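You operate a simulated robot arm through the tools that you are given. There is no shell and no other tool.

Carry out the task below with a simulated robot arm. There is one attempt and no reset: what you move stays moved.

TASK
Check the red-banded pipe for roundness on the rollers and bin it.
Fine: Dial gauge over the pipe, zero it with the yellow button, then crank till the pipe's black stripe has gone once round (red mark in the green field). Up to 1.0 mm: green bin; more: red bin. Swing the gauge aside again.

Only the result counts: the job must be done as asked and must still hold three seconds after the hand-in. Knocking over, shifting, dropping, spilling or breaking anything else fails it.

THE ROBOT
A 7-joint arm with a three-finger gripper, fixed in place. Base frame: the origin is at the foot of the arm, x ahead of it, y to its left, z up; the work surface is at about z = 80.5. Lengths are in cm, angles in rad, forces in N, time in s.
Its first joint turns from -2.897 to 2.897 rad. Payload 2.69 kg.
Tool frame: the origin (TCP) lies between the finger pads and is the grasp point; the fingertips stand 3 cm ahead of it; z points along the fingers, y is the line along which they close. Largest opening 12.8 cm; the body of the gripper starts 11.7 cm behind the TCP.
Orientation is told as [roll, pitch, yaw] about the base's x, y, z axes, in that order, counted from this pose: with the fingers straight down and closing along the base's y, the tool's x points along the base's -x, its y along +y and its z along -z.

THE INTERFACE
- The arm moves only by the tool step_arm. Its argument "rows" is a list that holds one entry, the list of rows, each a list of 7 numbers: the shift along the tool's x, y, z in units of 50 mm (1.0 is 50 mm), then the turn, a rotation vector about the tool's x, y, z in units of 5 degrees (1.0 is 5 degrees), then the opening, from 0 (shut) to 1 (fully open). In form: [[[tx, ty, tz, rx, ry, rz, grip], ...]]. A call has 1 to 20 rows; each row shifts and turns the commanded pose from where the row before left it, along the tool's axes as they then stand. A call with a number of a shift or a turn outside -1 to 1 is refused whole. A row lasts 0.2 s, in which the tool goes at most 5 cm and 0.15 rad; a call with a longer step from one row to the next is refused whole, and so is a gripper value outside its range. Where a pose cannot be reached the arm comes as near as it can. A force on the tool above 50 N (or 10 N above the force at the start of the call, whichever is more), or a blocked arm, ends the call early, and 0.2 s more pass. The fingers move at their own pace and stop on an object; they squeeze with about 32 N. The grip force told is the motor's: it shows also when the fingers shut on nothing. Time passes only in rows, and 0.2 s behind the last, so rows that do not move let the fingers close. The reply holds the time, the measured pose of the TCP, the force on the tool along the base axes, the opening and the grip force, in the units named above and with some noise, with the torque about the TCP (base axes, N m) and any sound that the robot's microphone picked up.
- Cameras (640 x 400 px; columns grow to the right, rows downward): "scene" is fixed at [21.87, 50.02, 142.42]; the picture's right is [-0.16, -0.99, 0.00], its down [-0.56, 0.09, -0.82] and it looks along [0.81, -0.13, -0.57] (base axes); focal length 227 px, centre (320, 200). "wrist" rides on the gripper at [5.8, 5.4, -13.1] in the tool frame; the picture's right is [-0.68, 0.74, 0.00], its down [-0.62, -0.57, -0.55] and it looks along [-0.40, -0.37, 0.84] (tool axes); focal length 234 px, centre (320, 200). There is no depth. A picture from a camera that has moved, and an enlarged one, comes with that camera's place and axes in the base frame and with its lens.
- snapshot(camera): a new picture of that camera. No time passes.
- lift_body(by): slides the trunk up (or, below 0, down) by that many cm; the arm rides with it, the base frame stays. It gives what a move gives, with no picture.
- zoom(camera, box): a new picture of the part [left, top, right, bottom] of that camera's present view, enlarged. No time passes.
- hand_in(): hands the job in; it is judged then, once.

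Places have to be worked out from the pictures, the camera data and where the tool is seen. Open the gripper and draw the arm clear of the work before you hand the job in, unless the task says otherwise.

The tools are called after "Request:" by a JSON object that holds its "name" and its "arguments". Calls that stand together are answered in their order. step_arm: Moves the arm, as the interface text tells. Its arguments: {"type":"object","properties":{"rows":{"type":"array"}},"required":["rows"]} The other tools are called the same way: lift_body (by) slides the trunk up or down; snapshot (camera) takes a picture; zoom (camera, box) takes an enlarged picture of a part of a camera's view; hand_in () hands the job in.

At the start:

```text
time_s: 0.0
tcp_pos: [70.39, 34.23, 126.74]
orientation: [0.0, 0.001, 0.0]
ft_force: [0.4, -0.3, 0.4]
ft_torque: [0.02, -0.02, 0.05]
gripper_width: 12.75
grasp_force: 0.2
trunk travel left (down, up): [-15.0, 20.0]
```

scene: 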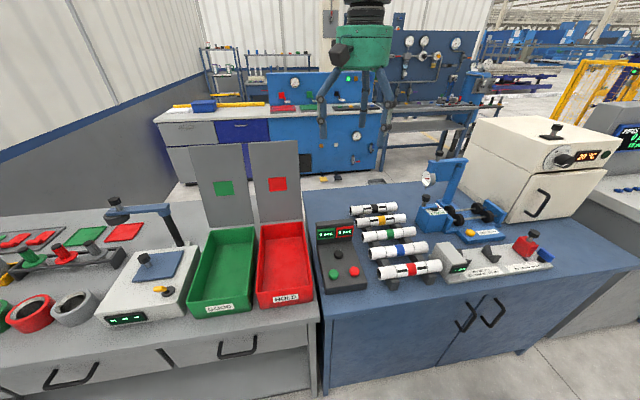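
wrist: 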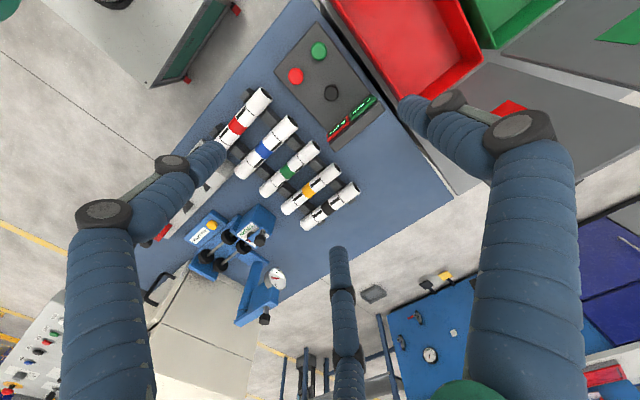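

I'll start by looking closely at the station: the roller stand with gauge and the pipes on the rack.

Request:
{"name": "zoom", "arguments": {"camera": "scene", "box": [400, 140, 560, 260]}}

Request:
{"name": "zoom", "arguments": {"camera": "scene", "box": [300, 180, 460, 300]}}

Request:
{"name": "zoom", "arguments": {"camera": "wrist", "box": [130, 80, 370, 340]}}

Request:
{"name": "zoom", "arguments": {"camera": "scene", "box": [160, 130, 340, 320]}}

```text
3.33 times, centred on (480, 200) of scene
camera zoom: at [21.87, 50.02, 142.42], right [-0.16, -0.99, 0.0], down [-0.56, 0.09, -0.82], along [0.81, -0.13, -0.57], focal length 758 px, centre (-213, 200)
```

zoom: 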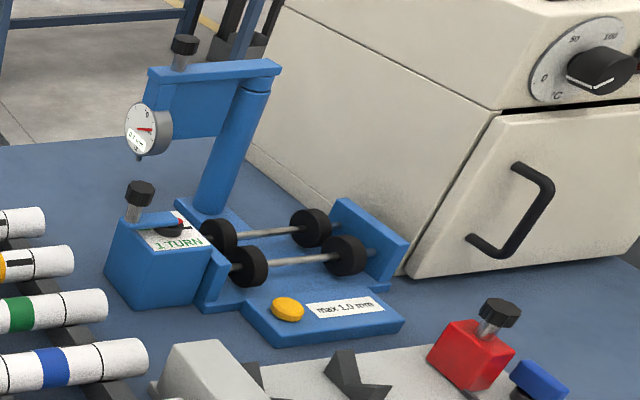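

```text
3.33 times, centred on (380, 240) of scene
camera zoom: at [21.87, 50.02, 142.42], right [-0.16, -0.99, 0.0], down [-0.56, 0.09, -0.82], along [0.81, -0.13, -0.57], focal length 758 px, centre (120, 67)
```

zoom: 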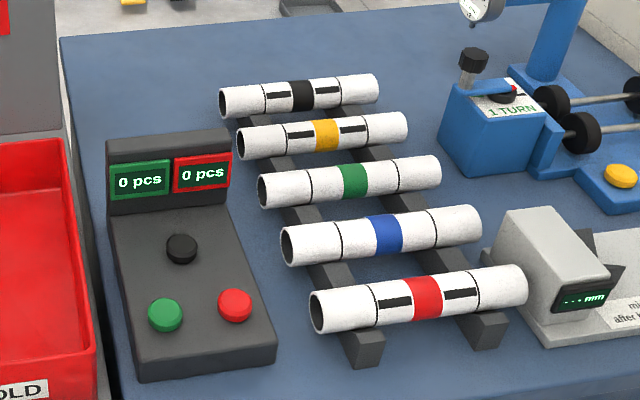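

```text
1.54 times, centred on (250, 210) of wrist
camera zoom: at [64.61, 39.41, 139.84], right [0.68, 0.74, 0.0], down [0.62, -0.57, 0.55], along [0.4, -0.37, -0.84], focal length 360 px, centre (428, 185)
```

zoom: 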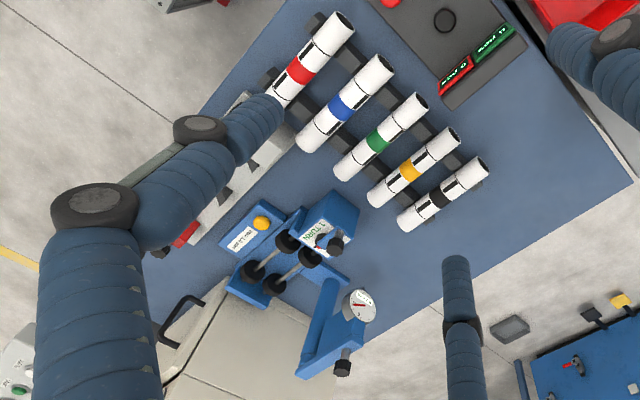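

```text
2.11 times, centred on (250, 225) of scene
camera zoom: at [21.87, 50.02, 142.42], right [-0.16, -0.99, 0.0], down [-0.56, 0.09, -0.82], along [0.81, -0.13, -0.57], focal length 479 px, centre (467, 147)
```

zoom: 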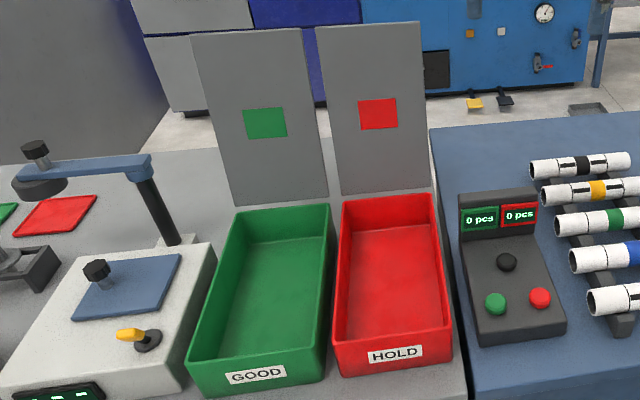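

The red pipe lies along y at about (62.5, 14.7, 84.3), about 20 cm long; the roller stand is around (85, -22), and the gauge arm is swung to +y at about (98, -11, 106). I'll move the wrist over to get a better view of the station.

Request:
{"name": "step_arm", "arguments": {"rows": [[[0.048, -0.744, 0.274, 0, 0, 0, 1], [0.048, -0.744, 0.274, 0, 0, 0, 1], [0.048, -0.744, 0.274, 0, 0, 0, 1], [0.048, -0.744, 0.274, 0, 0, 0, 1], [0.048, -0.744, 0.274, 0, 0, 0, 1], [0.048, -0.744, 0.274, 0, 0, 0, 1], [0.048, -0.744, 0.274, 0, 0, 0, 1], [0.048, -0.744, 0.274, 0, 0, 0, 1], [0.048, -0.744, 0.274, 0, 0, 0, 1], [0.048, -0.744, 0.274, 0, 0, 0, 1], [0, 0, 0, 0, 0, 0, 1]]]}}

```text
time_s: 2.4
tcp_pos: [68.01, -3.31, 113.0]
orientation: [0.0, 0.0, 0.0]
ft_force: [0.9, -0.8, 0.5]
ft_torque: [0.07, 0.0, 0.0]
gripper_width: 12.78
grasp_force: 0.1
trunk travel left (down, up): [-15.0, 20.0]
```

The arm is where I sent it; now I take pictures from there.

Request:
{"name": "snapshot", "arguments": {"camera": "wrist"}}

Request:
{"name": "snapshot", "arguments": {"camera": "scene"}}

Request:
{"name": "zoom", "arguments": {"camera": "wrist", "box": [200, 80, 440, 230]}}

```text
taken
camera wrist: at [62.28, 2.07, 126.14], right [0.68, 0.74, 0.0], down [0.62, -0.57, 0.55], along [0.4, -0.37, -0.84], focal length 234 px, centre (320, 200)
```

wrist: 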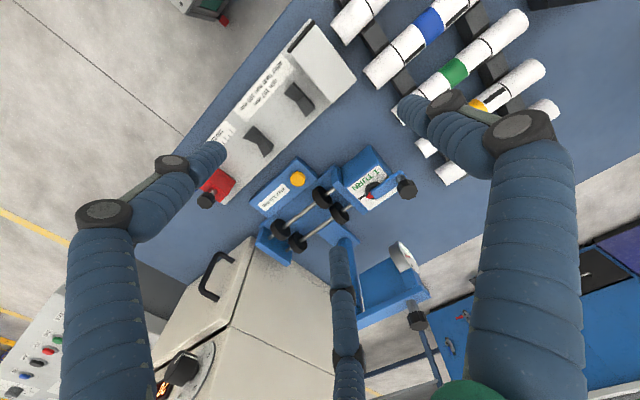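

```text
taken
```

scene: 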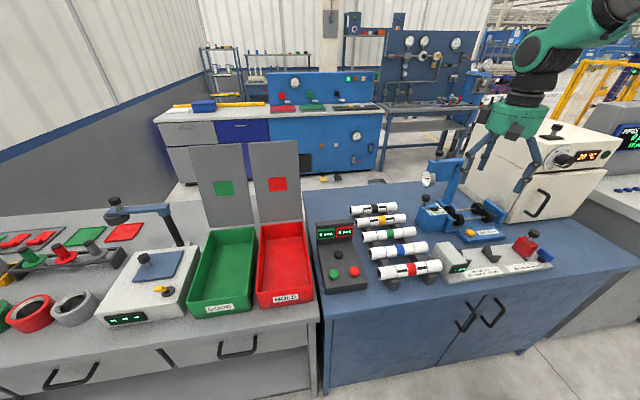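

```text
2.67 times, centred on (320, 155) of wrist
camera zoom: at [62.28, 2.07, 126.14], right [0.68, 0.74, 0.0], down [0.62, -0.57, 0.55], along [0.4, -0.37, -0.84], focal length 624 px, centre (320, 320)
```

zoom: 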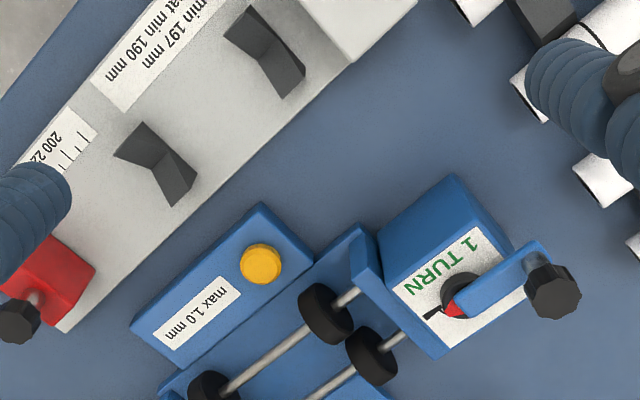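

The wrist picture shows the crank arm with its black knob, the red mark and the "1 TURN" dial. I want to look at the gripper's own fingers and at the station details more closely.

Request:
{"name": "zoom", "arguments": {"camera": "scene", "box": [440, 80, 600, 200]}}

Request:
{"name": "zoom", "arguments": {"camera": "wrist", "box": [240, 130, 440, 330]}}

Request:
{"name": "zoom", "arguments": {"camera": "wrist", "box": [320, 140, 420, 220]}}

Request:
{"name": "zoom", "arguments": {"camera": "scene", "box": [410, 150, 510, 250]}}

```text
3.33 times, centred on (520, 140) of scene
camera zoom: at [21.87, 50.02, 142.42], right [-0.16, -0.99, 0.0], down [-0.56, 0.09, -0.82], along [0.81, -0.13, -0.57], focal length 758 px, centre (-347, 400)
```

zoom: 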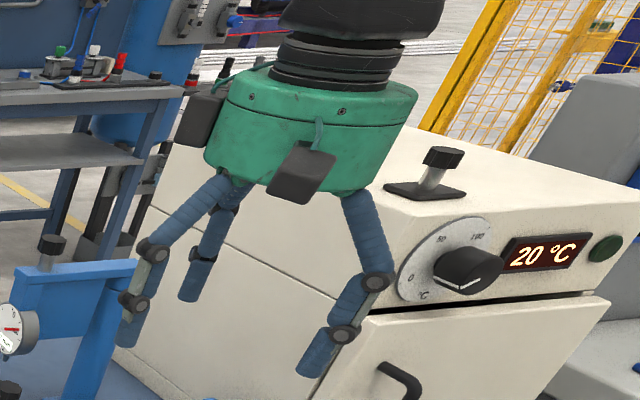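

```text
2.00 times, centred on (340, 230) of wrist
camera zoom: at [62.28, 2.07, 126.14], right [0.68, 0.74, 0.0], down [0.62, -0.57, 0.55], along [0.4, -0.37, -0.84], focal length 468 px, centre (280, 140)
```

zoom: 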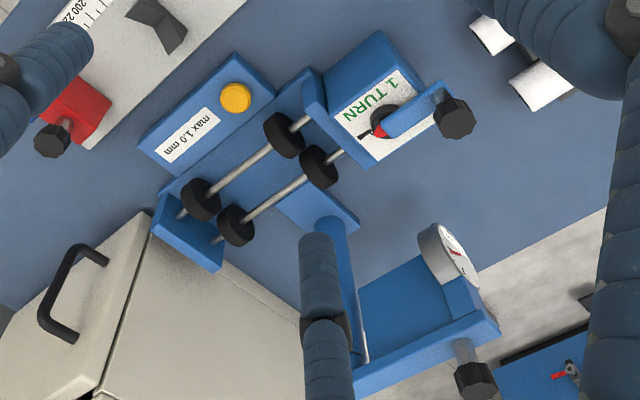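

```text
5.00 times, centred on (370, 180) of wrist
camera zoom: at [62.28, 2.07, 126.14], right [0.68, 0.74, 0.0], down [0.62, -0.57, 0.55], along [0.4, -0.37, -0.84], focal length 1171 px, centre (70, 300)
```

zoom: 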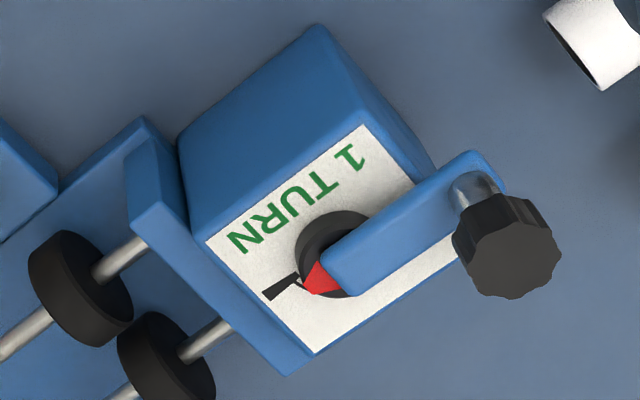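

```text
4.00 times, centred on (460, 200) of scene
camera zoom: at [21.87, 50.02, 142.42], right [-0.16, -0.99, 0.0], down [-0.56, 0.09, -0.82], along [0.81, -0.13, -0.57], focal length 909 px, centre (-240, 200)
```

zoom: 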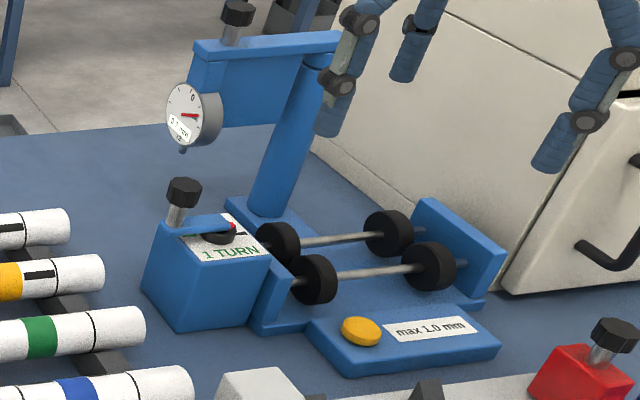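

The hand appears in the pictures with three fingers, unlike the description, so I'll close it partway in free air to see how the fingers really move.

Request:
{"name": "step_arm", "arguments": {"rows": [[[0, 0, 0, 0, 0, 0, 0.3], [0, 0, 0, 0, 0, 0, 0.3], [0, 0, 0, 0, 0, 0, 0.3]]]}}

Request:
{"name": "snapshot", "arguments": {"camera": "wrist"}}

Request:
{"name": "zoom", "arguments": {"camera": "scene", "box": [440, 80, 600, 200]}}

Request:
{"name": "step_arm", "arguments": {"rows": [[[0, 0, 0, 0, 0, 0, 0], [0, 0, 0, 0, 0, 0, 0], [0, 0, 0, 0, 0, 0, 0]]]}}

Request:
{"name": "snapshot", "arguments": {"camera": "wrist"}}

Request:
{"name": "zoom", "arguments": {"camera": "scene", "box": [440, 80, 600, 200]}}

```text
time_s: 3.2
tcp_pos: [68.08, -3.05, 112.91]
orientation: [-0.001, 0.0, 0.0]
ft_force: [-0.7, -0.8, -0.4]
ft_torque: [-0.04, 0.0, -0.01]
gripper_width: 3.85
grasp_force: 0.1
trunk travel left (down, up): [-15.0, 20.0]
```

```text
taken
camera wrist: at [62.28, 2.15, 126.16], right [0.68, 0.74, 0.0], down [0.62, -0.57, 0.55], along [0.4, -0.37, -0.84], focal length 234 px, centre (320, 200)
```

wrist: 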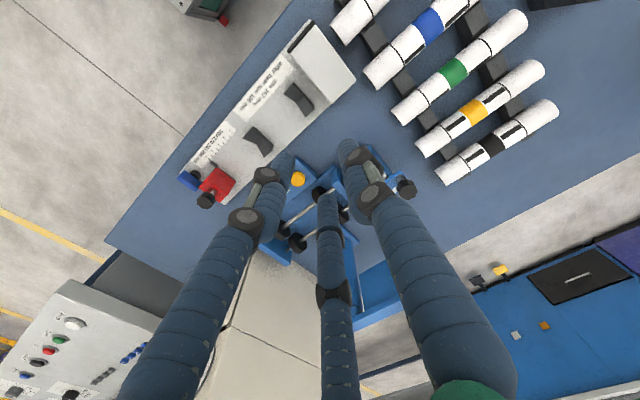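

```text
3.33 times, centred on (520, 140) of scene
camera zoom: at [21.87, 50.02, 142.42], right [-0.16, -0.99, 0.0], down [-0.56, 0.09, -0.82], along [0.81, -0.13, -0.57], focal length 758 px, centre (-347, 400)
```

zoom: 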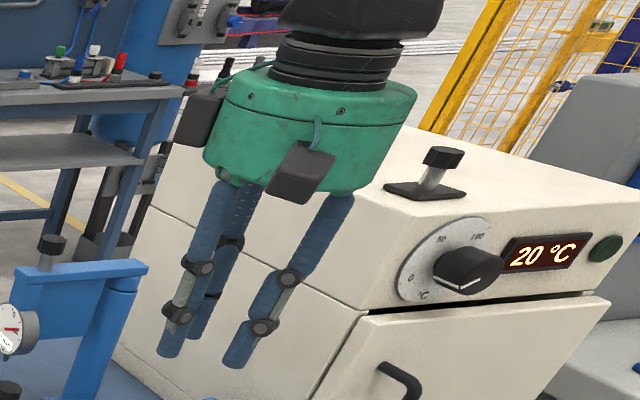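

```text
time_s: 4.0
tcp_pos: [68.0, -3.17, 113.04]
orientation: [-0.001, 0.001, 0.0]
ft_force: [1.1, -1.2, 0.4]
ft_torque: [-0.01, 0.02, -0.03]
gripper_width: 0.21
grasp_force: 31.9
trunk travel left (down, up): [-15.0, 20.0]
```

```text
taken
camera wrist: at [62.28, 2.16, 126.16], right [0.68, 0.74, 0.0], down [0.62, -0.57, 0.55], along [0.4, -0.37, -0.84], focal length 234 px, centre (320, 200)
```

wrist: 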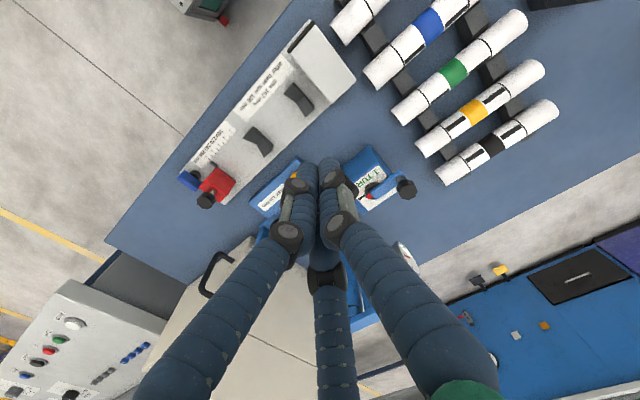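

```text
3.33 times, centred on (520, 140) of scene
camera zoom: at [21.87, 50.02, 142.42], right [-0.16, -0.99, 0.0], down [-0.56, 0.09, -0.82], along [0.81, -0.13, -0.57], focal length 758 px, centre (-347, 400)
```

zoom: 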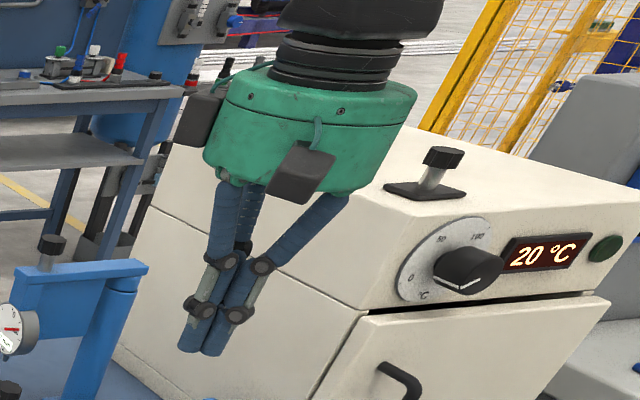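

The hand closes centrally with one finger on +y and two on -y, which still works for a pipe laid across it. Now I inspect the crank dial and gauge at higher zoom.

Request:
{"name": "step_arm", "arguments": {"rows": [[[0, 0, 0, 0, 0, 0, 1], [0, 0, 0, 0, 0, 0, 1], [0, 0, 0, 0, 0, 0, 1]]]}}

Request:
{"name": "zoom", "arguments": {"camera": "wrist", "box": [345, 160, 405, 200]}}

Request:
{"name": "zoom", "arguments": {"camera": "scene", "box": [435, 190, 485, 225]}}

Request:
{"name": "zoom", "arguments": {"camera": "scene", "box": [415, 155, 475, 195]}}

```text
time_s: 4.8
tcp_pos: [68.03, -3.06, 112.9]
orientation: [0.0, -0.001, 0.002]
ft_force: [0.1, 0.3, 0.2]
ft_torque: [-0.04, 0.02, 0.02]
gripper_width: 12.78
grasp_force: 0.1
trunk travel left (down, up): [-15.0, 20.0]
```

```text
10.00 times, centred on (375, 180) of wrist
camera zoom: at [62.28, 2.16, 126.16], right [0.68, 0.74, 0.0], down [0.62, -0.57, 0.55], along [0.4, -0.37, -0.84], focal length 2342 px, centre (-230, 400)
```

zoom: 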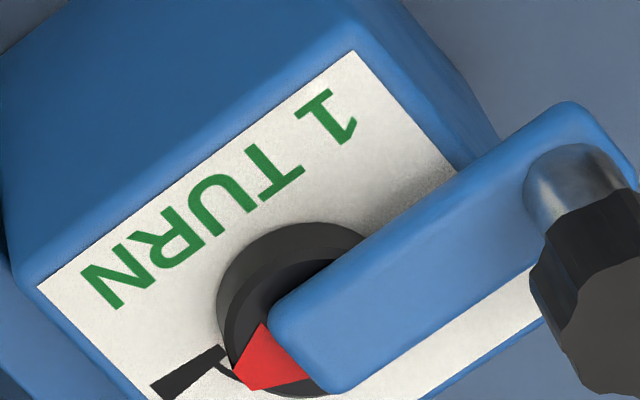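

```text
11.43 times, centred on (460, 208) of scene
camera zoom: at [21.87, 50.02, 142.42], right [-0.16, -0.99, 0.0], down [-0.56, 0.09, -0.82], along [0.81, -0.13, -0.57], focal length 2598 px, centre (-1280, 114)
```

zoom: 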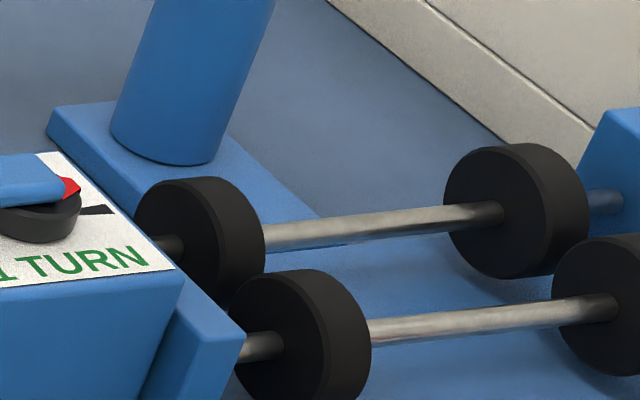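

```text
10.00 times, centred on (445, 175) of scene
camera zoom: at [21.87, 50.02, 142.42], right [-0.16, -0.99, 0.0], down [-0.56, 0.09, -0.82], along [0.81, -0.13, -0.57], focal length 2273 px, centre (-930, 450)
```

zoom: 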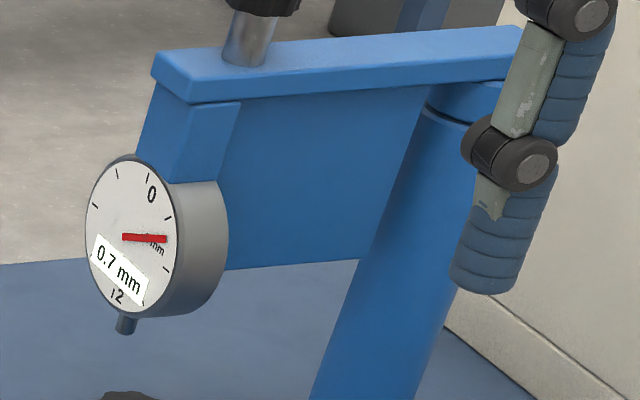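

The gauge shows "0.7 mm" while aside, and the rollers sit at x≈82.2/88.0, y≈-15.7/-28.75, z≈84. I'll turn the tool -90° about its axis so the fingers close along base x, matching the pipe lying along y.

Request:
{"name": "step_arm", "arguments": {"rows": [[[0, 0, 0, 0, 0, -1, 0.5], [0, 0, 0, 0, 0, -1, 0.5], [0, 0, 0, 0, 0, -1, 0.5], [0, 0, 0, 0, 0, -1, 0.5], [0, 0, 0, 0, 0, -1, 0.5], [0, 0, 0, 0, 0, -1, 0.5], [0, 0, 0, 0, 0, -1, 0.5], [0, 0, 0, 0, 0, -1, 0.5], [0, 0, 0, 0, 0, -1, 0.5], [0, 0, 0, 0, 0, -1, 0.5], [0, 0, 0, 0, 0, -1, 0.5], [0, 0, 0, 0, 0, -1, 0.5], [0, 0, 0, 0, 0, -1, 0.5], [0, 0, 0, 0, 0, -1, 0.5], [0, 0, 0, 0, 0, -1, 0.5], [0, 0, 0, 0, 0, -1, 0.5], [0, 0, 0, 0, 0, -1, 0.5], [0, 0, 0, 0, 0, -1, 0.5]]]}}

```text
time_s: 8.6
tcp_pos: [67.91, -2.99, 112.92]
orientation: [0.0, 0.0, 1.573]
ft_force: [1.0, 0.4, 0.7]
ft_torque: [0.03, -0.02, 0.03]
gripper_width: 6.37
grasp_force: 0.1
trunk travel left (down, up): [-15.0, 20.0]
```

Rotation worked; tool x now points along base -y and tool y along base -x. I'll move above the red pipe at about z=103.

Request:
{"name": "step_arm", "arguments": {"rows": [[[-0.716, 0.216, 0.396, 0, 0, 0, 0.5], [-0.716, 0.216, 0.396, 0, 0, 0, 0.5], [-0.716, 0.216, 0.396, 0, 0, 0, 0.5], [-0.716, 0.216, 0.396, 0, 0, 0, 0.5], [-0.716, 0.216, 0.396, 0, 0, 0, 0.5], [0, 0, 0, 0, 0, 0, 0.5]]]}}

Request:
{"name": "snapshot", "arguments": {"camera": "wrist"}}

Request:
{"name": "snapshot", "arguments": {"camera": "scene"}}

```text
time_s: 10.0
tcp_pos: [62.53, 14.92, 102.98]
orientation: [0.001, 0.0, 1.572]
ft_force: [0.2, 0.8, 0.2]
ft_torque: [-0.06, -0.01, 0.01]
gripper_width: 6.38
grasp_force: 0.1
trunk travel left (down, up): [-15.0, 20.0]
```

```text
taken
camera wrist: at [57.18, 8.96, 116.22], right [-0.74, 0.68, 0.0], down [0.57, 0.62, 0.55], along [0.37, 0.4, -0.84], focal length 234 px, centre (320, 200)
```

wrist: 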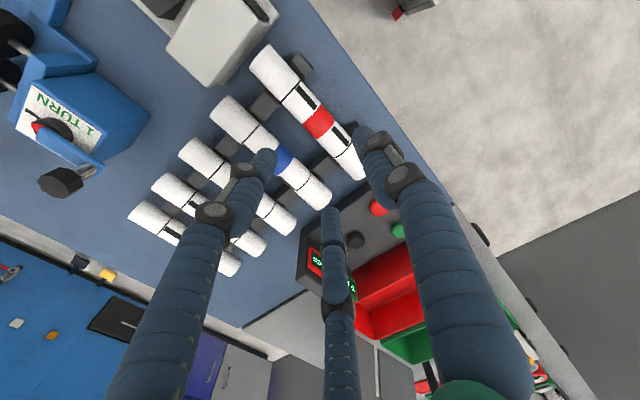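

```text
taken
```

scene: 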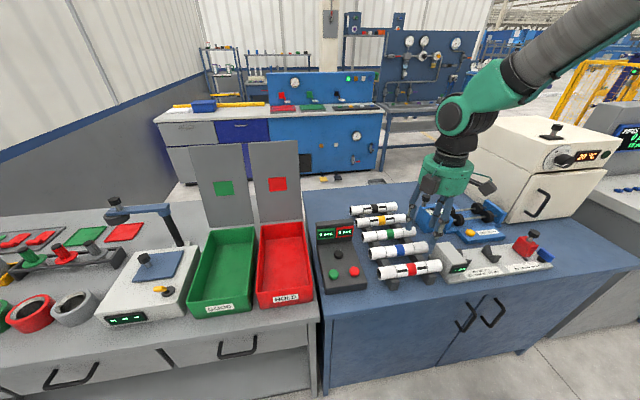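

The red band sits between the fingers in the wrist view. Let me zoom for a precise fix on the pipe's axis and ends.

Request:
{"name": "zoom", "arguments": {"camera": "wrist", "box": [220, 30, 400, 210]}}

Request:
{"name": "zoom", "arguments": {"camera": "scene", "box": [360, 240, 450, 300]}}

```text
2.22 times, centred on (310, 120) of wrist
camera zoom: at [57.18, 8.96, 116.22], right [-0.74, 0.68, 0.0], down [0.57, 0.62, 0.55], along [0.37, 0.4, -0.84], focal length 520 px, centre (342, 378)
```

zoom: 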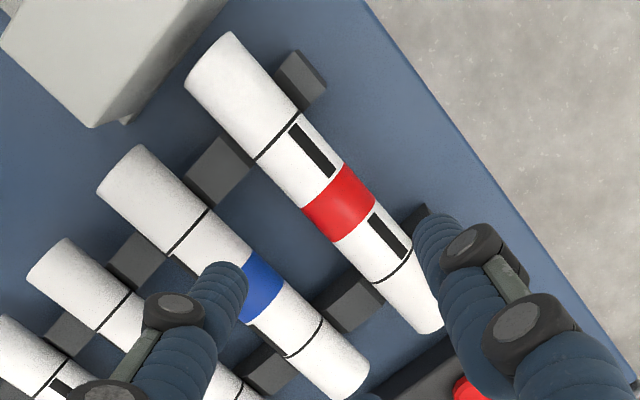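

```text
6.67 times, centred on (405, 270) of scene
camera zoom: at [21.87, 50.02, 142.42], right [-0.16, -0.99, 0.0], down [-0.56, 0.09, -0.82], along [0.81, -0.13, -0.57], focal length 1516 px, centre (-247, -267)
```

zoom: 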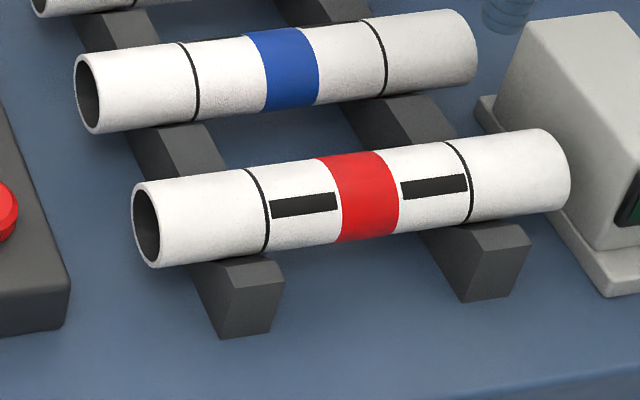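

Pipe: axis about x=62.6, y from 5 to 25, centre y≈14.9. Before picking, I'll get a good look at the roller stand from its -y side with the wrist camera.

Request:
{"name": "step_arm", "arguments": {"rows": [[[0.838, -0.21, -0.06, 0, 0, 0, 0.5], [0.838, -0.21, -0.06, 0, 0, 0, 0.5], [0.838, -0.21, -0.06, 0, 0, 0, 0.5], [0.838, -0.21, -0.06, 0, 0, 0, 0.5], [0.838, -0.21, -0.06, 0, 0, 0, 0.5], [0.838, -0.21, -0.06, 0, 0, 0, 0.5], [0.838, -0.21, -0.06, 0, 0, 0, 0.5], [0.838, -0.21, -0.06, 0, 0, 0, 0.5], [0.838, -0.21, -0.06, 0, 0, 0, 0.5], [0.838, -0.21, -0.06, 0, 0, 0, 0.5], [0, 0, 0, 0, 0, 0, 1], [0, 0, 0, 0, 0, 0, 1]]]}}

Request:
{"name": "snapshot", "arguments": {"camera": "wrist"}}

Request:
{"name": "zoom", "arguments": {"camera": "wrist", "box": [220, 40, 420, 200]}}

```text
time_s: 12.6
tcp_pos: [72.99, -27.23, 106.13]
orientation: [0.0, -0.001, 1.572]
ft_force: [0.9, 0.2, 0.3]
ft_torque: [0.03, -0.03, 0.02]
gripper_width: 12.8
grasp_force: 0.0
trunk travel left (down, up): [-15.0, 20.0]
```

```text
taken
camera wrist: at [67.76, -33.08, 119.26], right [-0.74, 0.68, 0.0], down [0.57, 0.62, 0.55], along [0.37, 0.4, -0.84], focal length 234 px, centre (320, 200)
```

wrist: 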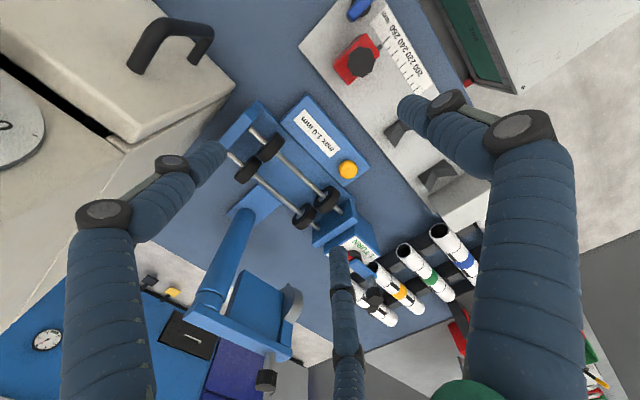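

```text
2.50 times, centred on (320, 120) of wrist
camera zoom: at [67.76, -33.08, 119.26], right [-0.74, 0.68, 0.0], down [0.57, 0.62, 0.55], along [0.37, 0.4, -0.84], focal length 585 px, centre (320, 400)
```

zoom: 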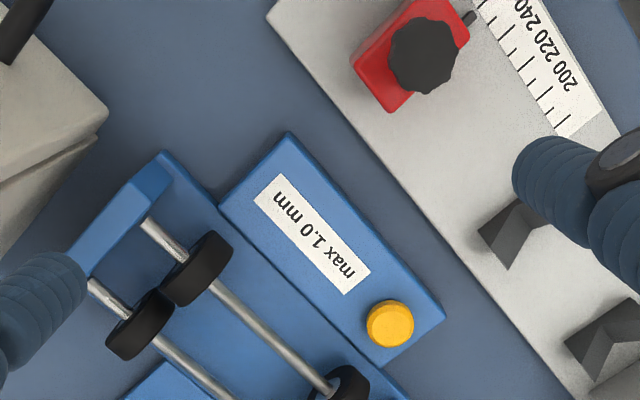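

The stand's right plate and shafts are visible here (plate's inner face near y≈-32.7). I'll zoom tighter on the plate and on the left end to check the height clearances for a 20 cm pipe.

Request:
{"name": "zoom", "arguments": {"camera": "wrist", "box": [220, 90, 290, 170]}}

Request:
{"name": "zoom", "arguments": {"camera": "wrist", "box": [280, 160, 390, 260]}}

Request:
{"name": "zoom", "arguments": {"camera": "scene", "box": [440, 185, 520, 245]}}

```text
5.00 times, centred on (255, 130) of wrist
camera zoom: at [67.76, -33.08, 119.26], right [-0.74, 0.68, 0.0], down [0.57, 0.62, 0.55], along [0.37, 0.4, -0.84], focal length 1171 px, centre (645, 550)
```

zoom: 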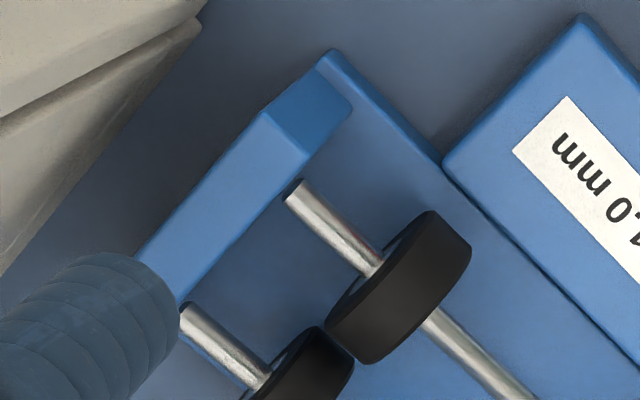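

```text
4.00 times, centred on (335, 210) of wrist
camera zoom: at [67.76, -33.08, 119.26], right [-0.74, 0.68, 0.0], down [0.57, 0.62, 0.55], along [0.37, 0.4, -0.84], focal length 937 px, centre (260, 160)
```

zoom: 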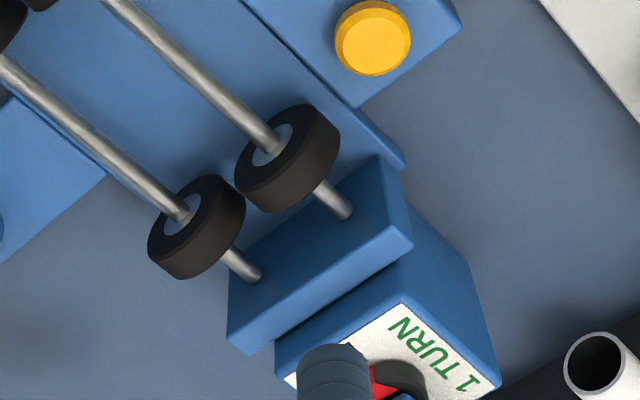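

```text
6.67 times, centred on (480, 215) of scene
camera zoom: at [21.87, 50.02, 142.42], right [-0.16, -0.99, 0.0], down [-0.56, 0.09, -0.82], along [0.81, -0.13, -0.57], focal length 1516 px, centre (-747, 100)
```

zoom: 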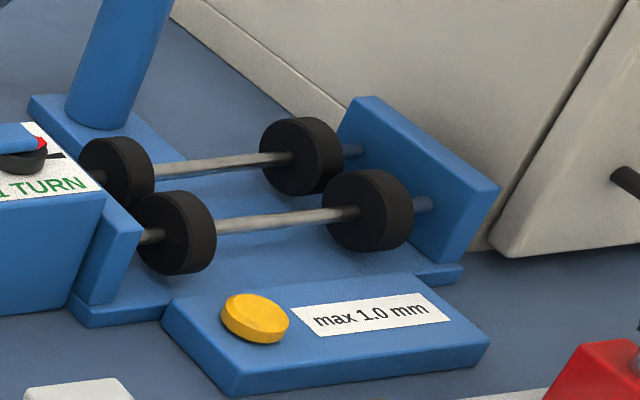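

Plate inner faces are at y≈-11.3 and -32.7, so the 20 cm pipe fits centred at y≈-22. Now I go back over the red pipe (62.65, 14.9) and descend to z≈90 with the hand half open.

Request:
{"name": "step_arm", "arguments": {"rows": [[[-0.842, 0.207, 0.122, 0, 0, 0, 0.5], [-0.842, 0.207, 0.122, 0, 0, 0, 0.5], [-0.842, 0.207, 0.122, 0, 0, 0, 0.5], [-0.842, 0.207, 0.122, 0, 0, 0, 0.5], [-0.842, 0.207, 0.122, 0, 0, 0, 0.5], [-0.842, 0.207, 0.122, 0, 0, 0, 0.5], [-0.842, 0.207, 0.122, 0, 0, 0, 0.5], [-0.842, 0.207, 0.122, 0, 0, 0, 0.5], [-0.842, 0.207, 0.122, 0, 0, 0, 0.5], [-0.842, 0.207, 0.122, 0, 0, 0, 0.5], [0, 0, 0.4, 0, 0, 0, 0.5], [0, 0, 0.4, 0, 0, 0, 0.5], [0, 0, 0.4, 0, 0, 0, 0.5], [0, 0, 0.4, 0, 0, 0, 0.5], [0, 0, 0.4, 0, 0, 0, 0.5], [0, 0, 0, 0, 0, 0, 0.5]]]}}

Request:
{"name": "snapshot", "arguments": {"camera": "wrist"}}

Request:
{"name": "zoom", "arguments": {"camera": "scene", "box": [340, 190, 480, 300]}}

```text
time_s: 16.0
tcp_pos: [62.75, 15.14, 89.9]
orientation: [0.001, -0.001, 1.569]
ft_force: [-0.2, 0.3, 0.2]
ft_torque: [0.01, 0.02, -0.02]
gripper_width: 6.41
grasp_force: 0.0
trunk travel left (down, up): [-15.0, 20.0]
```

```text
taken
camera wrist: at [57.5, 9.13, 103.05], right [-0.74, 0.68, 0.0], down [0.57, 0.62, 0.55], along [0.37, 0.4, -0.84], focal length 234 px, centre (320, 200)
```

wrist: 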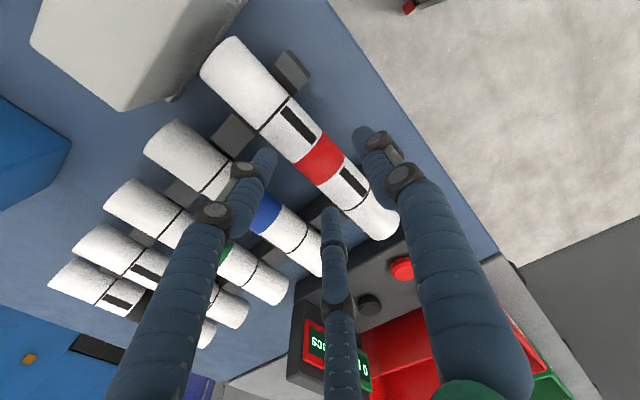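

```text
3.64 times, centred on (410, 245) of scene
camera zoom: at [21.87, 50.02, 142.42], right [-0.16, -0.99, 0.0], down [-0.56, 0.09, -0.82], along [0.81, -0.13, -0.57], focal length 827 px, centre (-7, 36)
```

zoom: 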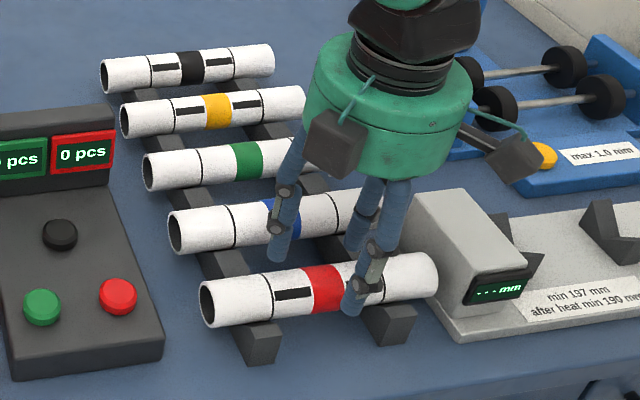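

The band is centred between the fingers. The drawn hand has three fingers, so before committing I'll descend in small steps and watch the force for contact with the pipe's top (about z=86.2).

Request:
{"name": "step_arm", "arguments": {"rows": [[[0, 0, 0.04, 0, 0, 0, 0.5], [0, 0, 0.04, 0, 0, 0, 0.5], [0, 0, 0.04, 0, 0, 0, 0.5], [0, 0, 0.02, 0, 0, 0, 0.5]]]}}

Request:
{"name": "step_arm", "arguments": {"rows": [[[0, 0, 0.02, 0, 0, 0, 0.5], [0, 0, 0.02, 0, 0, 0, 0.5]]]}}

Request:
{"name": "step_arm", "arguments": {"rows": [[[0, 0, 0.02, 0, 0, 0, 0.5], [0, 0, 0.02, 0, 0, 0, 0.5]]]}}

Request:
{"name": "zoom", "arguments": {"camera": "wrist", "box": [220, 80, 420, 240]}}

```text
time_s: 17.0
tcp_pos: [62.77, 15.06, 89.23]
orientation: [0.0, 0.0, 1.572]
ft_force: [0.2, 0.2, 0.7]
ft_torque: [-0.01, 0.01, -0.03]
gripper_width: 6.4
grasp_force: 0.0
trunk travel left (down, up): [-15.0, 20.0]
```

```text
time_s: 17.6
tcp_pos: [62.78, 15.13, 89.08]
orientation: [0.001, 0.0, 1.57]
ft_force: [0.3, -0.1, -0.4]
ft_torque: [0.01, 0.01, 0.01]
gripper_width: 6.39
grasp_force: 0.1
trunk travel left (down, up): [-15.0, 20.0]
```

```text
time_s: 18.2
tcp_pos: [62.72, 15.1, 88.99]
orientation: [0.0, 0.001, 1.571]
ft_force: [-1.0, -0.1, 0.2]
ft_torque: [-0.01, -0.01, 0.0]
gripper_width: 6.38
grasp_force: 0.0
trunk travel left (down, up): [-15.0, 20.0]
```

```text
2.50 times, centred on (320, 160) of wrist
camera zoom: at [57.47, 9.1, 102.06], right [-0.74, 0.68, 0.0], down [0.57, 0.62, 0.55], along [0.37, 0.4, -0.84], focal length 585 px, centre (320, 300)
```

zoom: 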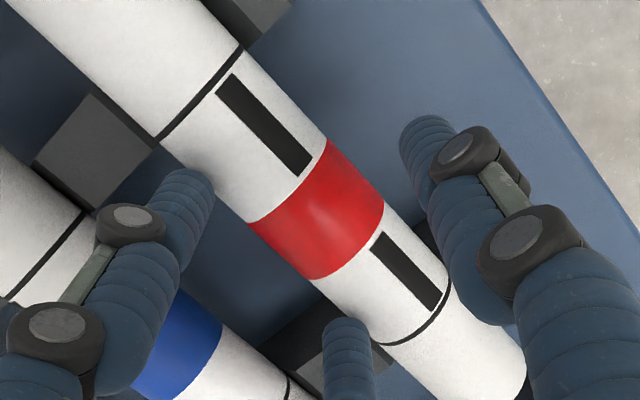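

No contact force so far at TCP z≈89.0. I continue down in small steps.

Request:
{"name": "step_arm", "arguments": {"rows": [[[0, 0, 0.02, 0, 0, 0, 0.5], [0, 0, 0.02, 0, 0, 0, 0.5], [0, 0, 0.02, 0, 0, 0, 0.5]]]}}

Request:
{"name": "step_arm", "arguments": {"rows": [[[0, 0, 0.02, 0, 0, 0, 0.5], [0, 0, 0.02, 0, 0, 0, 0.5], [0, 0, 0.02, 0, 0, 0, 0.5]]]}}

Request:
{"name": "zoom", "arguments": {"camera": "wrist", "box": [220, 80, 420, 240]}}

Request:
{"name": "zoom", "arguments": {"camera": "scene", "box": [380, 220, 460, 280]}}

```text
time_s: 19.0
tcp_pos: [62.85, 15.13, 88.8]
orientation: [-0.002, 0.001, 1.571]
ft_force: [2.8, -0.1, 8.6]
ft_torque: [-0.05, -0.18, 0.03]
gripper_width: 6.48
grasp_force: 1.0
trunk travel left (down, up): [-15.0, 20.0]
```

```text
time_s: 19.8
tcp_pos: [62.89, 15.11, 88.47]
orientation: [-0.004, 0.0, 1.57]
ft_force: [10.7, 2.0, 26.3]
ft_torque: [-0.14, -0.62, 0.11]
gripper_width: 7.01
grasp_force: 4.3
trunk travel left (down, up): [-15.0, 20.0]
```

```text
2.50 times, centred on (320, 160) of wrist
camera zoom: at [57.55, 9.13, 101.61], right [-0.74, 0.68, 0.0], down [0.56, 0.61, 0.55], along [0.37, 0.4, -0.83], focal length 585 px, centre (320, 300)
```

zoom: 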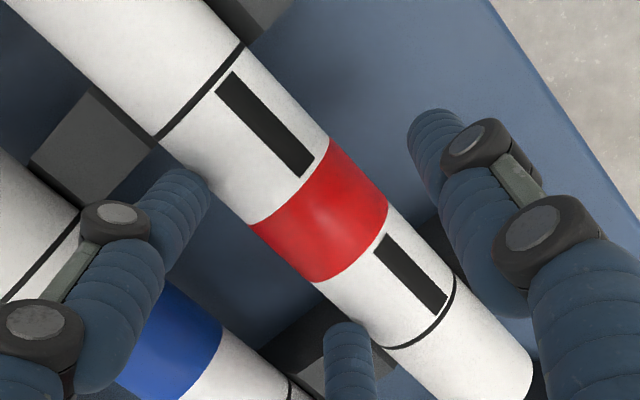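

```text
6.67 times, centred on (420, 250) of scene
camera zoom: at [21.87, 50.02, 142.42], right [-0.16, -0.99, 0.0], down [-0.56, 0.09, -0.82], along [0.81, -0.13, -0.57], focal length 1516 px, centre (-347, -133)
```

zoom: 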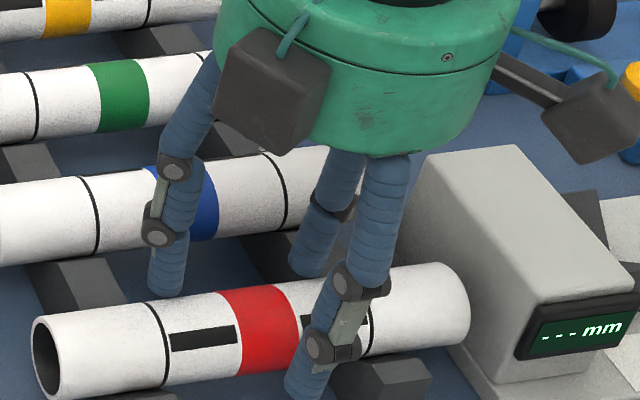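

That's a real contact (26 N up, 10.7 N toward +x): the hand truly has three fingers, and the two on the +x side are landing on the pipe. I back straight up and check the pipe hasn't shifted.

Request:
{"name": "step_arm", "arguments": {"rows": [[[0, 0, -0.1, 0, 0, 0, 0.5], [0, 0, -0.3, 0, 0, 0, 0.5], [0, 0, -0.6, 0, 0, 0, 0.5], [0, 0, -0.6, 0, 0, 0, 0.5], [0, 0, 0, 0, 0, 0, 0.5]]]}}

Request:
{"name": "zoom", "arguments": {"camera": "wrist", "box": [200, 40, 440, 220]}}

Request:
{"name": "zoom", "arguments": {"camera": "scene", "box": [370, 240, 450, 300]}}

```text
time_s: 21.0
tcp_pos: [62.66, 15.06, 96.29]
orientation: [0.002, 0.0, 1.569]
ft_force: [0.1, 1.0, 1.1]
ft_torque: [0.0, -0.01, -0.03]
gripper_width: 6.4
grasp_force: 0.1
trunk travel left (down, up): [-15.0, 20.0]
```

```text
2.22 times, centred on (320, 130) of wrist
camera zoom: at [57.4, 9.16, 109.45], right [-0.74, 0.68, 0.0], down [0.57, 0.62, 0.55], along [0.37, 0.4, -0.84], focal length 520 px, centre (320, 356)
```

zoom: 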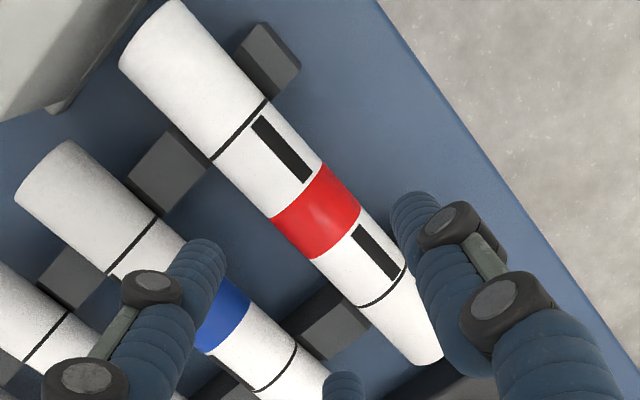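

```text
6.67 times, centred on (410, 270) of scene
camera zoom: at [21.87, 50.02, 142.42], right [-0.16, -0.99, 0.0], down [-0.56, 0.09, -0.82], along [0.81, -0.13, -0.57], focal length 1516 px, centre (-280, -267)
```

zoom: 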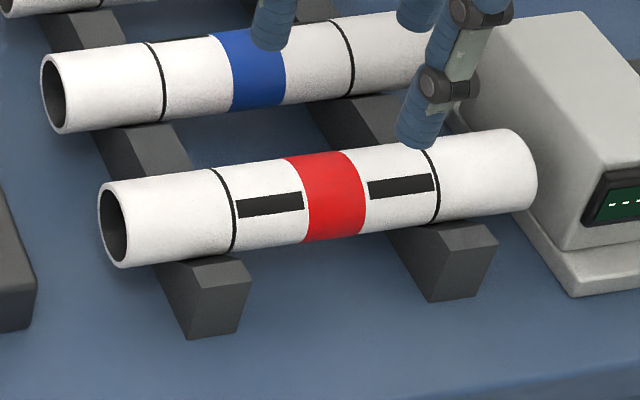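

The pipe hasn't moved. With three fingers the gripped pipe will lie about 1.1 cm toward the single finger (-x), so I set TCP to x≈63.9, y≈14.7, opening 7.6 cm, and descend to z≈88.5 first.

Request:
{"name": "step_arm", "arguments": {"rows": [[[0.072, -0.248, 0, 0, 0, 0, 0.595], [0, 0, 0.5, 0, 0, 0, 0.595], [0, 0, 0.5, 0, 0, 0, 0.595], [0, 0, 0.4, 0, 0, 0, 0.595], [0, 0, 0.1, 0, 0, 0, 0.595], [0, 0, 0.06, 0, 0, 0, 0.595]]]}}

Request:
{"name": "zoom", "arguments": {"camera": "wrist", "box": [220, 80, 420, 240]}}

Request:
{"name": "zoom", "arguments": {"camera": "scene", "box": [380, 220, 460, 280]}}

```text
time_s: 22.4
tcp_pos: [63.95, 14.74, 88.44]
orientation: [0.0, 0.0, 1.571]
ft_force: [0.3, 0.1, 0.5]
ft_torque: [0.0, -0.04, 0.01]
gripper_width: 7.63
grasp_force: 0.0
trunk travel left (down, up): [-15.0, 20.0]
```

```text
2.50 times, centred on (320, 160) of wrist
camera zoom: at [58.69, 8.74, 101.64], right [-0.74, 0.68, 0.0], down [0.57, 0.62, 0.55], along [0.37, 0.4, -0.84], focal length 585 px, centre (320, 300)
```

zoom: 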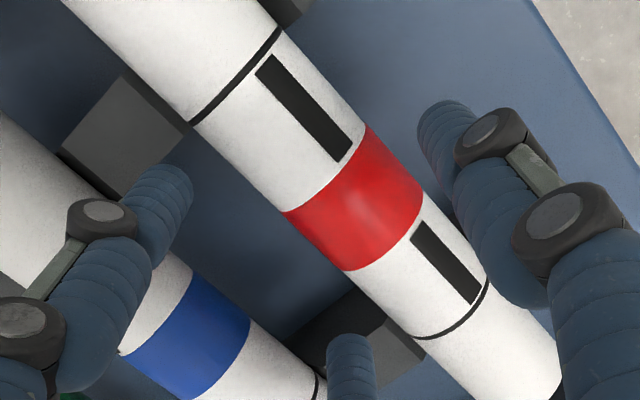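

```text
6.67 times, centred on (420, 250) of scene
camera zoom: at [21.87, 50.02, 142.42], right [-0.16, -0.99, 0.0], down [-0.56, 0.09, -0.82], along [0.81, -0.13, -0.57], focal length 1516 px, centre (-347, -133)
```

zoom: 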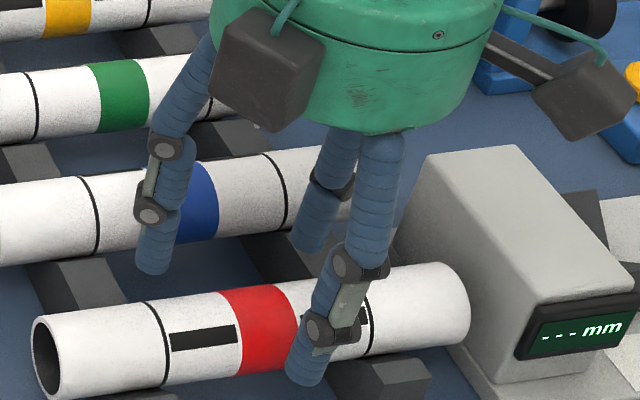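

No contact now at z=88.4, where the tips are already beside the pipe. Continuing down in small steps.

Request:
{"name": "step_arm", "arguments": {"rows": [[[0, 0, 0.06, 0, 0, 0, 0.595], [0, 0, 0.06, 0, 0, 0, 0.595], [0, 0, 0.06, 0, 0, 0, 0.595], [0, 0, 0.06, 0, 0, 0, 0.595]]]}}

Request:
{"name": "step_arm", "arguments": {"rows": [[[0, 0, 0.06, 0, 0, 0, 0.595], [0, 0, 0.06, 0, 0, 0, 0.595], [0, 0, 0.06, 0, 0, 0, 0.595], [0, 0, 0.06, 0, 0, 0, 0.595]]]}}

Request:
{"name": "zoom", "arguments": {"camera": "wrist", "box": [220, 80, 420, 240]}}

```text
time_s: 23.4
tcp_pos: [64.02, 14.65, 87.4]
orientation: [0.0, 0.001, 1.572]
ft_force: [0.7, 0.8, -0.4]
ft_torque: [-0.04, 0.01, -0.02]
gripper_width: 7.6
grasp_force: 0.1
trunk travel left (down, up): [-15.0, 20.0]
```

```text
time_s: 24.4
tcp_pos: [64.01, 14.75, 86.47]
orientation: [-0.004, -0.001, 1.569]
ft_force: [-5.6, -13.9, 36.0]
ft_torque: [-1.94, -0.83, -0.74]
gripper_width: 8.92
grasp_force: 8.6
trunk travel left (down, up): [-15.0, 20.0]
```

```text
2.50 times, centred on (320, 160) of wrist
camera zoom: at [58.69, 8.66, 99.53], right [-0.74, 0.68, 0.0], down [0.56, 0.61, 0.55], along [0.37, 0.4, -0.83], focal length 585 px, centre (320, 300)
```

zoom: 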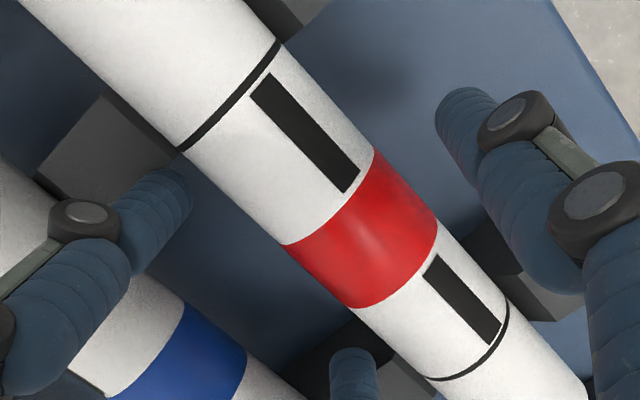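

At z≈86.5 the -y finger met the rack bar's top edge (torque points to about (67.6, 10.5)). I back up 0.6 cm, shift to y≈14.9, narrow to 7.0 cm so the fingers fit between the bars, then check the force.

Request:
{"name": "step_arm", "arguments": {"rows": [[[0, 0, -0.1, 0, 0, 0, 0.595], [0, 0, -0.04, 0, 0, 0, 0.595], [-0.04, 0, 0, 0, 0, 0, 0.55], [0, 0, 0, 0, 0, 0, 0.55]]]}}

Request:
{"name": "zoom", "arguments": {"camera": "wrist", "box": [220, 80, 420, 240]}}

Request:
{"name": "zoom", "arguments": {"camera": "scene", "box": [370, 220, 450, 280]}}

```text
time_s: 25.4
tcp_pos: [63.96, 14.88, 86.65]
orientation: [0.002, 0.001, 1.571]
ft_force: [0.1, 0.8, 0.5]
ft_torque: [0.0, -0.03, -0.02]
gripper_width: 7.13
grasp_force: 0.1
trunk travel left (down, up): [-15.0, 20.0]
```

```text
2.50 times, centred on (320, 160) of wrist
camera zoom: at [58.6, 8.96, 99.86], right [-0.74, 0.68, 0.0], down [0.57, 0.62, 0.55], along [0.37, 0.4, -0.84], focal length 585 px, centre (320, 300)
```

zoom: 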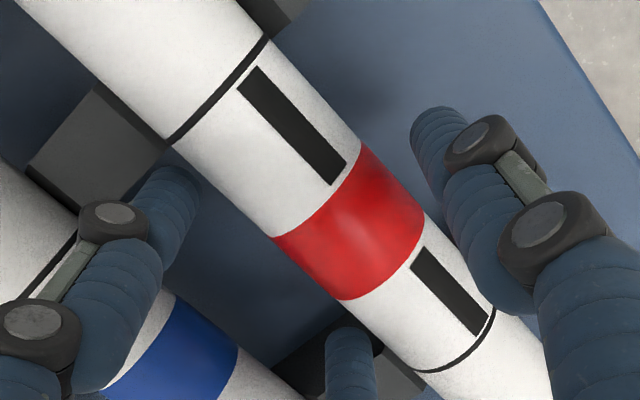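

```text
6.67 times, centred on (410, 250) of scene
camera zoom: at [21.87, 50.02, 142.42], right [-0.16, -0.99, 0.0], down [-0.56, 0.09, -0.82], along [0.81, -0.13, -0.57], focal length 1516 px, centre (-280, -133)
```

zoom: 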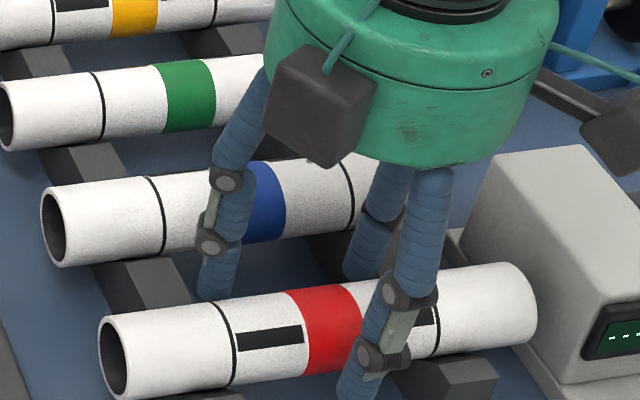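

Force is back to zero and the fingers look inside the bar gap. I lower slowly another 0.5 cm and check.

Request:
{"name": "step_arm", "arguments": {"rows": [[[0, 0, 0.04, 0, 0, 0, 0.55], [0, 0, 0.04, 0, 0, 0, 0.55]]]}}

Request:
{"name": "step_arm", "arguments": {"rows": [[[0, 0, 0.03, 0, 0, 0, 0.55]]]}}

```text
time_s: 26.0
tcp_pos: [63.94, 14.8, 86.25]
orientation: [0.001, 0.001, 1.571]
ft_force: [0.0, -0.8, 0.5]
ft_torque: [-0.04, 0.02, 0.01]
gripper_width: 7.03
grasp_force: 0.1
trunk travel left (down, up): [-15.0, 20.0]
```

```text
time_s: 26.4
tcp_pos: [64.02, 14.89, 86.24]
orientation: [0.001, -0.001, 1.57]
ft_force: [0.3, -0.2, 0.0]
ft_torque: [0.0, 0.0, 0.03]
gripper_width: 7.02
grasp_force: 0.1
trunk travel left (down, up): [-15.0, 20.0]
```

No contact at z≈86.2, so the tips are below the pipe's widest line. Now I close gradually on the pipe.

Request:
{"name": "step_arm", "arguments": {"rows": [[[0, 0, 0.03, 0, 0, 0, 0.53], [0, 0, 0, 0, 0, 0, 0.51], [0, 0, 0, 0, 0, 0, 0.49], [0, 0, 0, 0, 0, 0, 0.47], [0, 0, 0, 0, 0, 0, 0.45], [0, 0, 0, 0, 0, 0, 0.43], [0, 0, 0, 0, 0, 0, 0.43]]]}}

```text
time_s: 28.0
tcp_pos: [64.01, 14.78, 86.05]
orientation: [0.0, 0.0, 1.571]
ft_force: [-7.5, 0.3, 2.6]
ft_torque: [-0.06, 0.2, -0.01]
gripper_width: 5.67
grasp_force: 32.2
trunk travel left (down, up): [-15.0, 20.0]
```

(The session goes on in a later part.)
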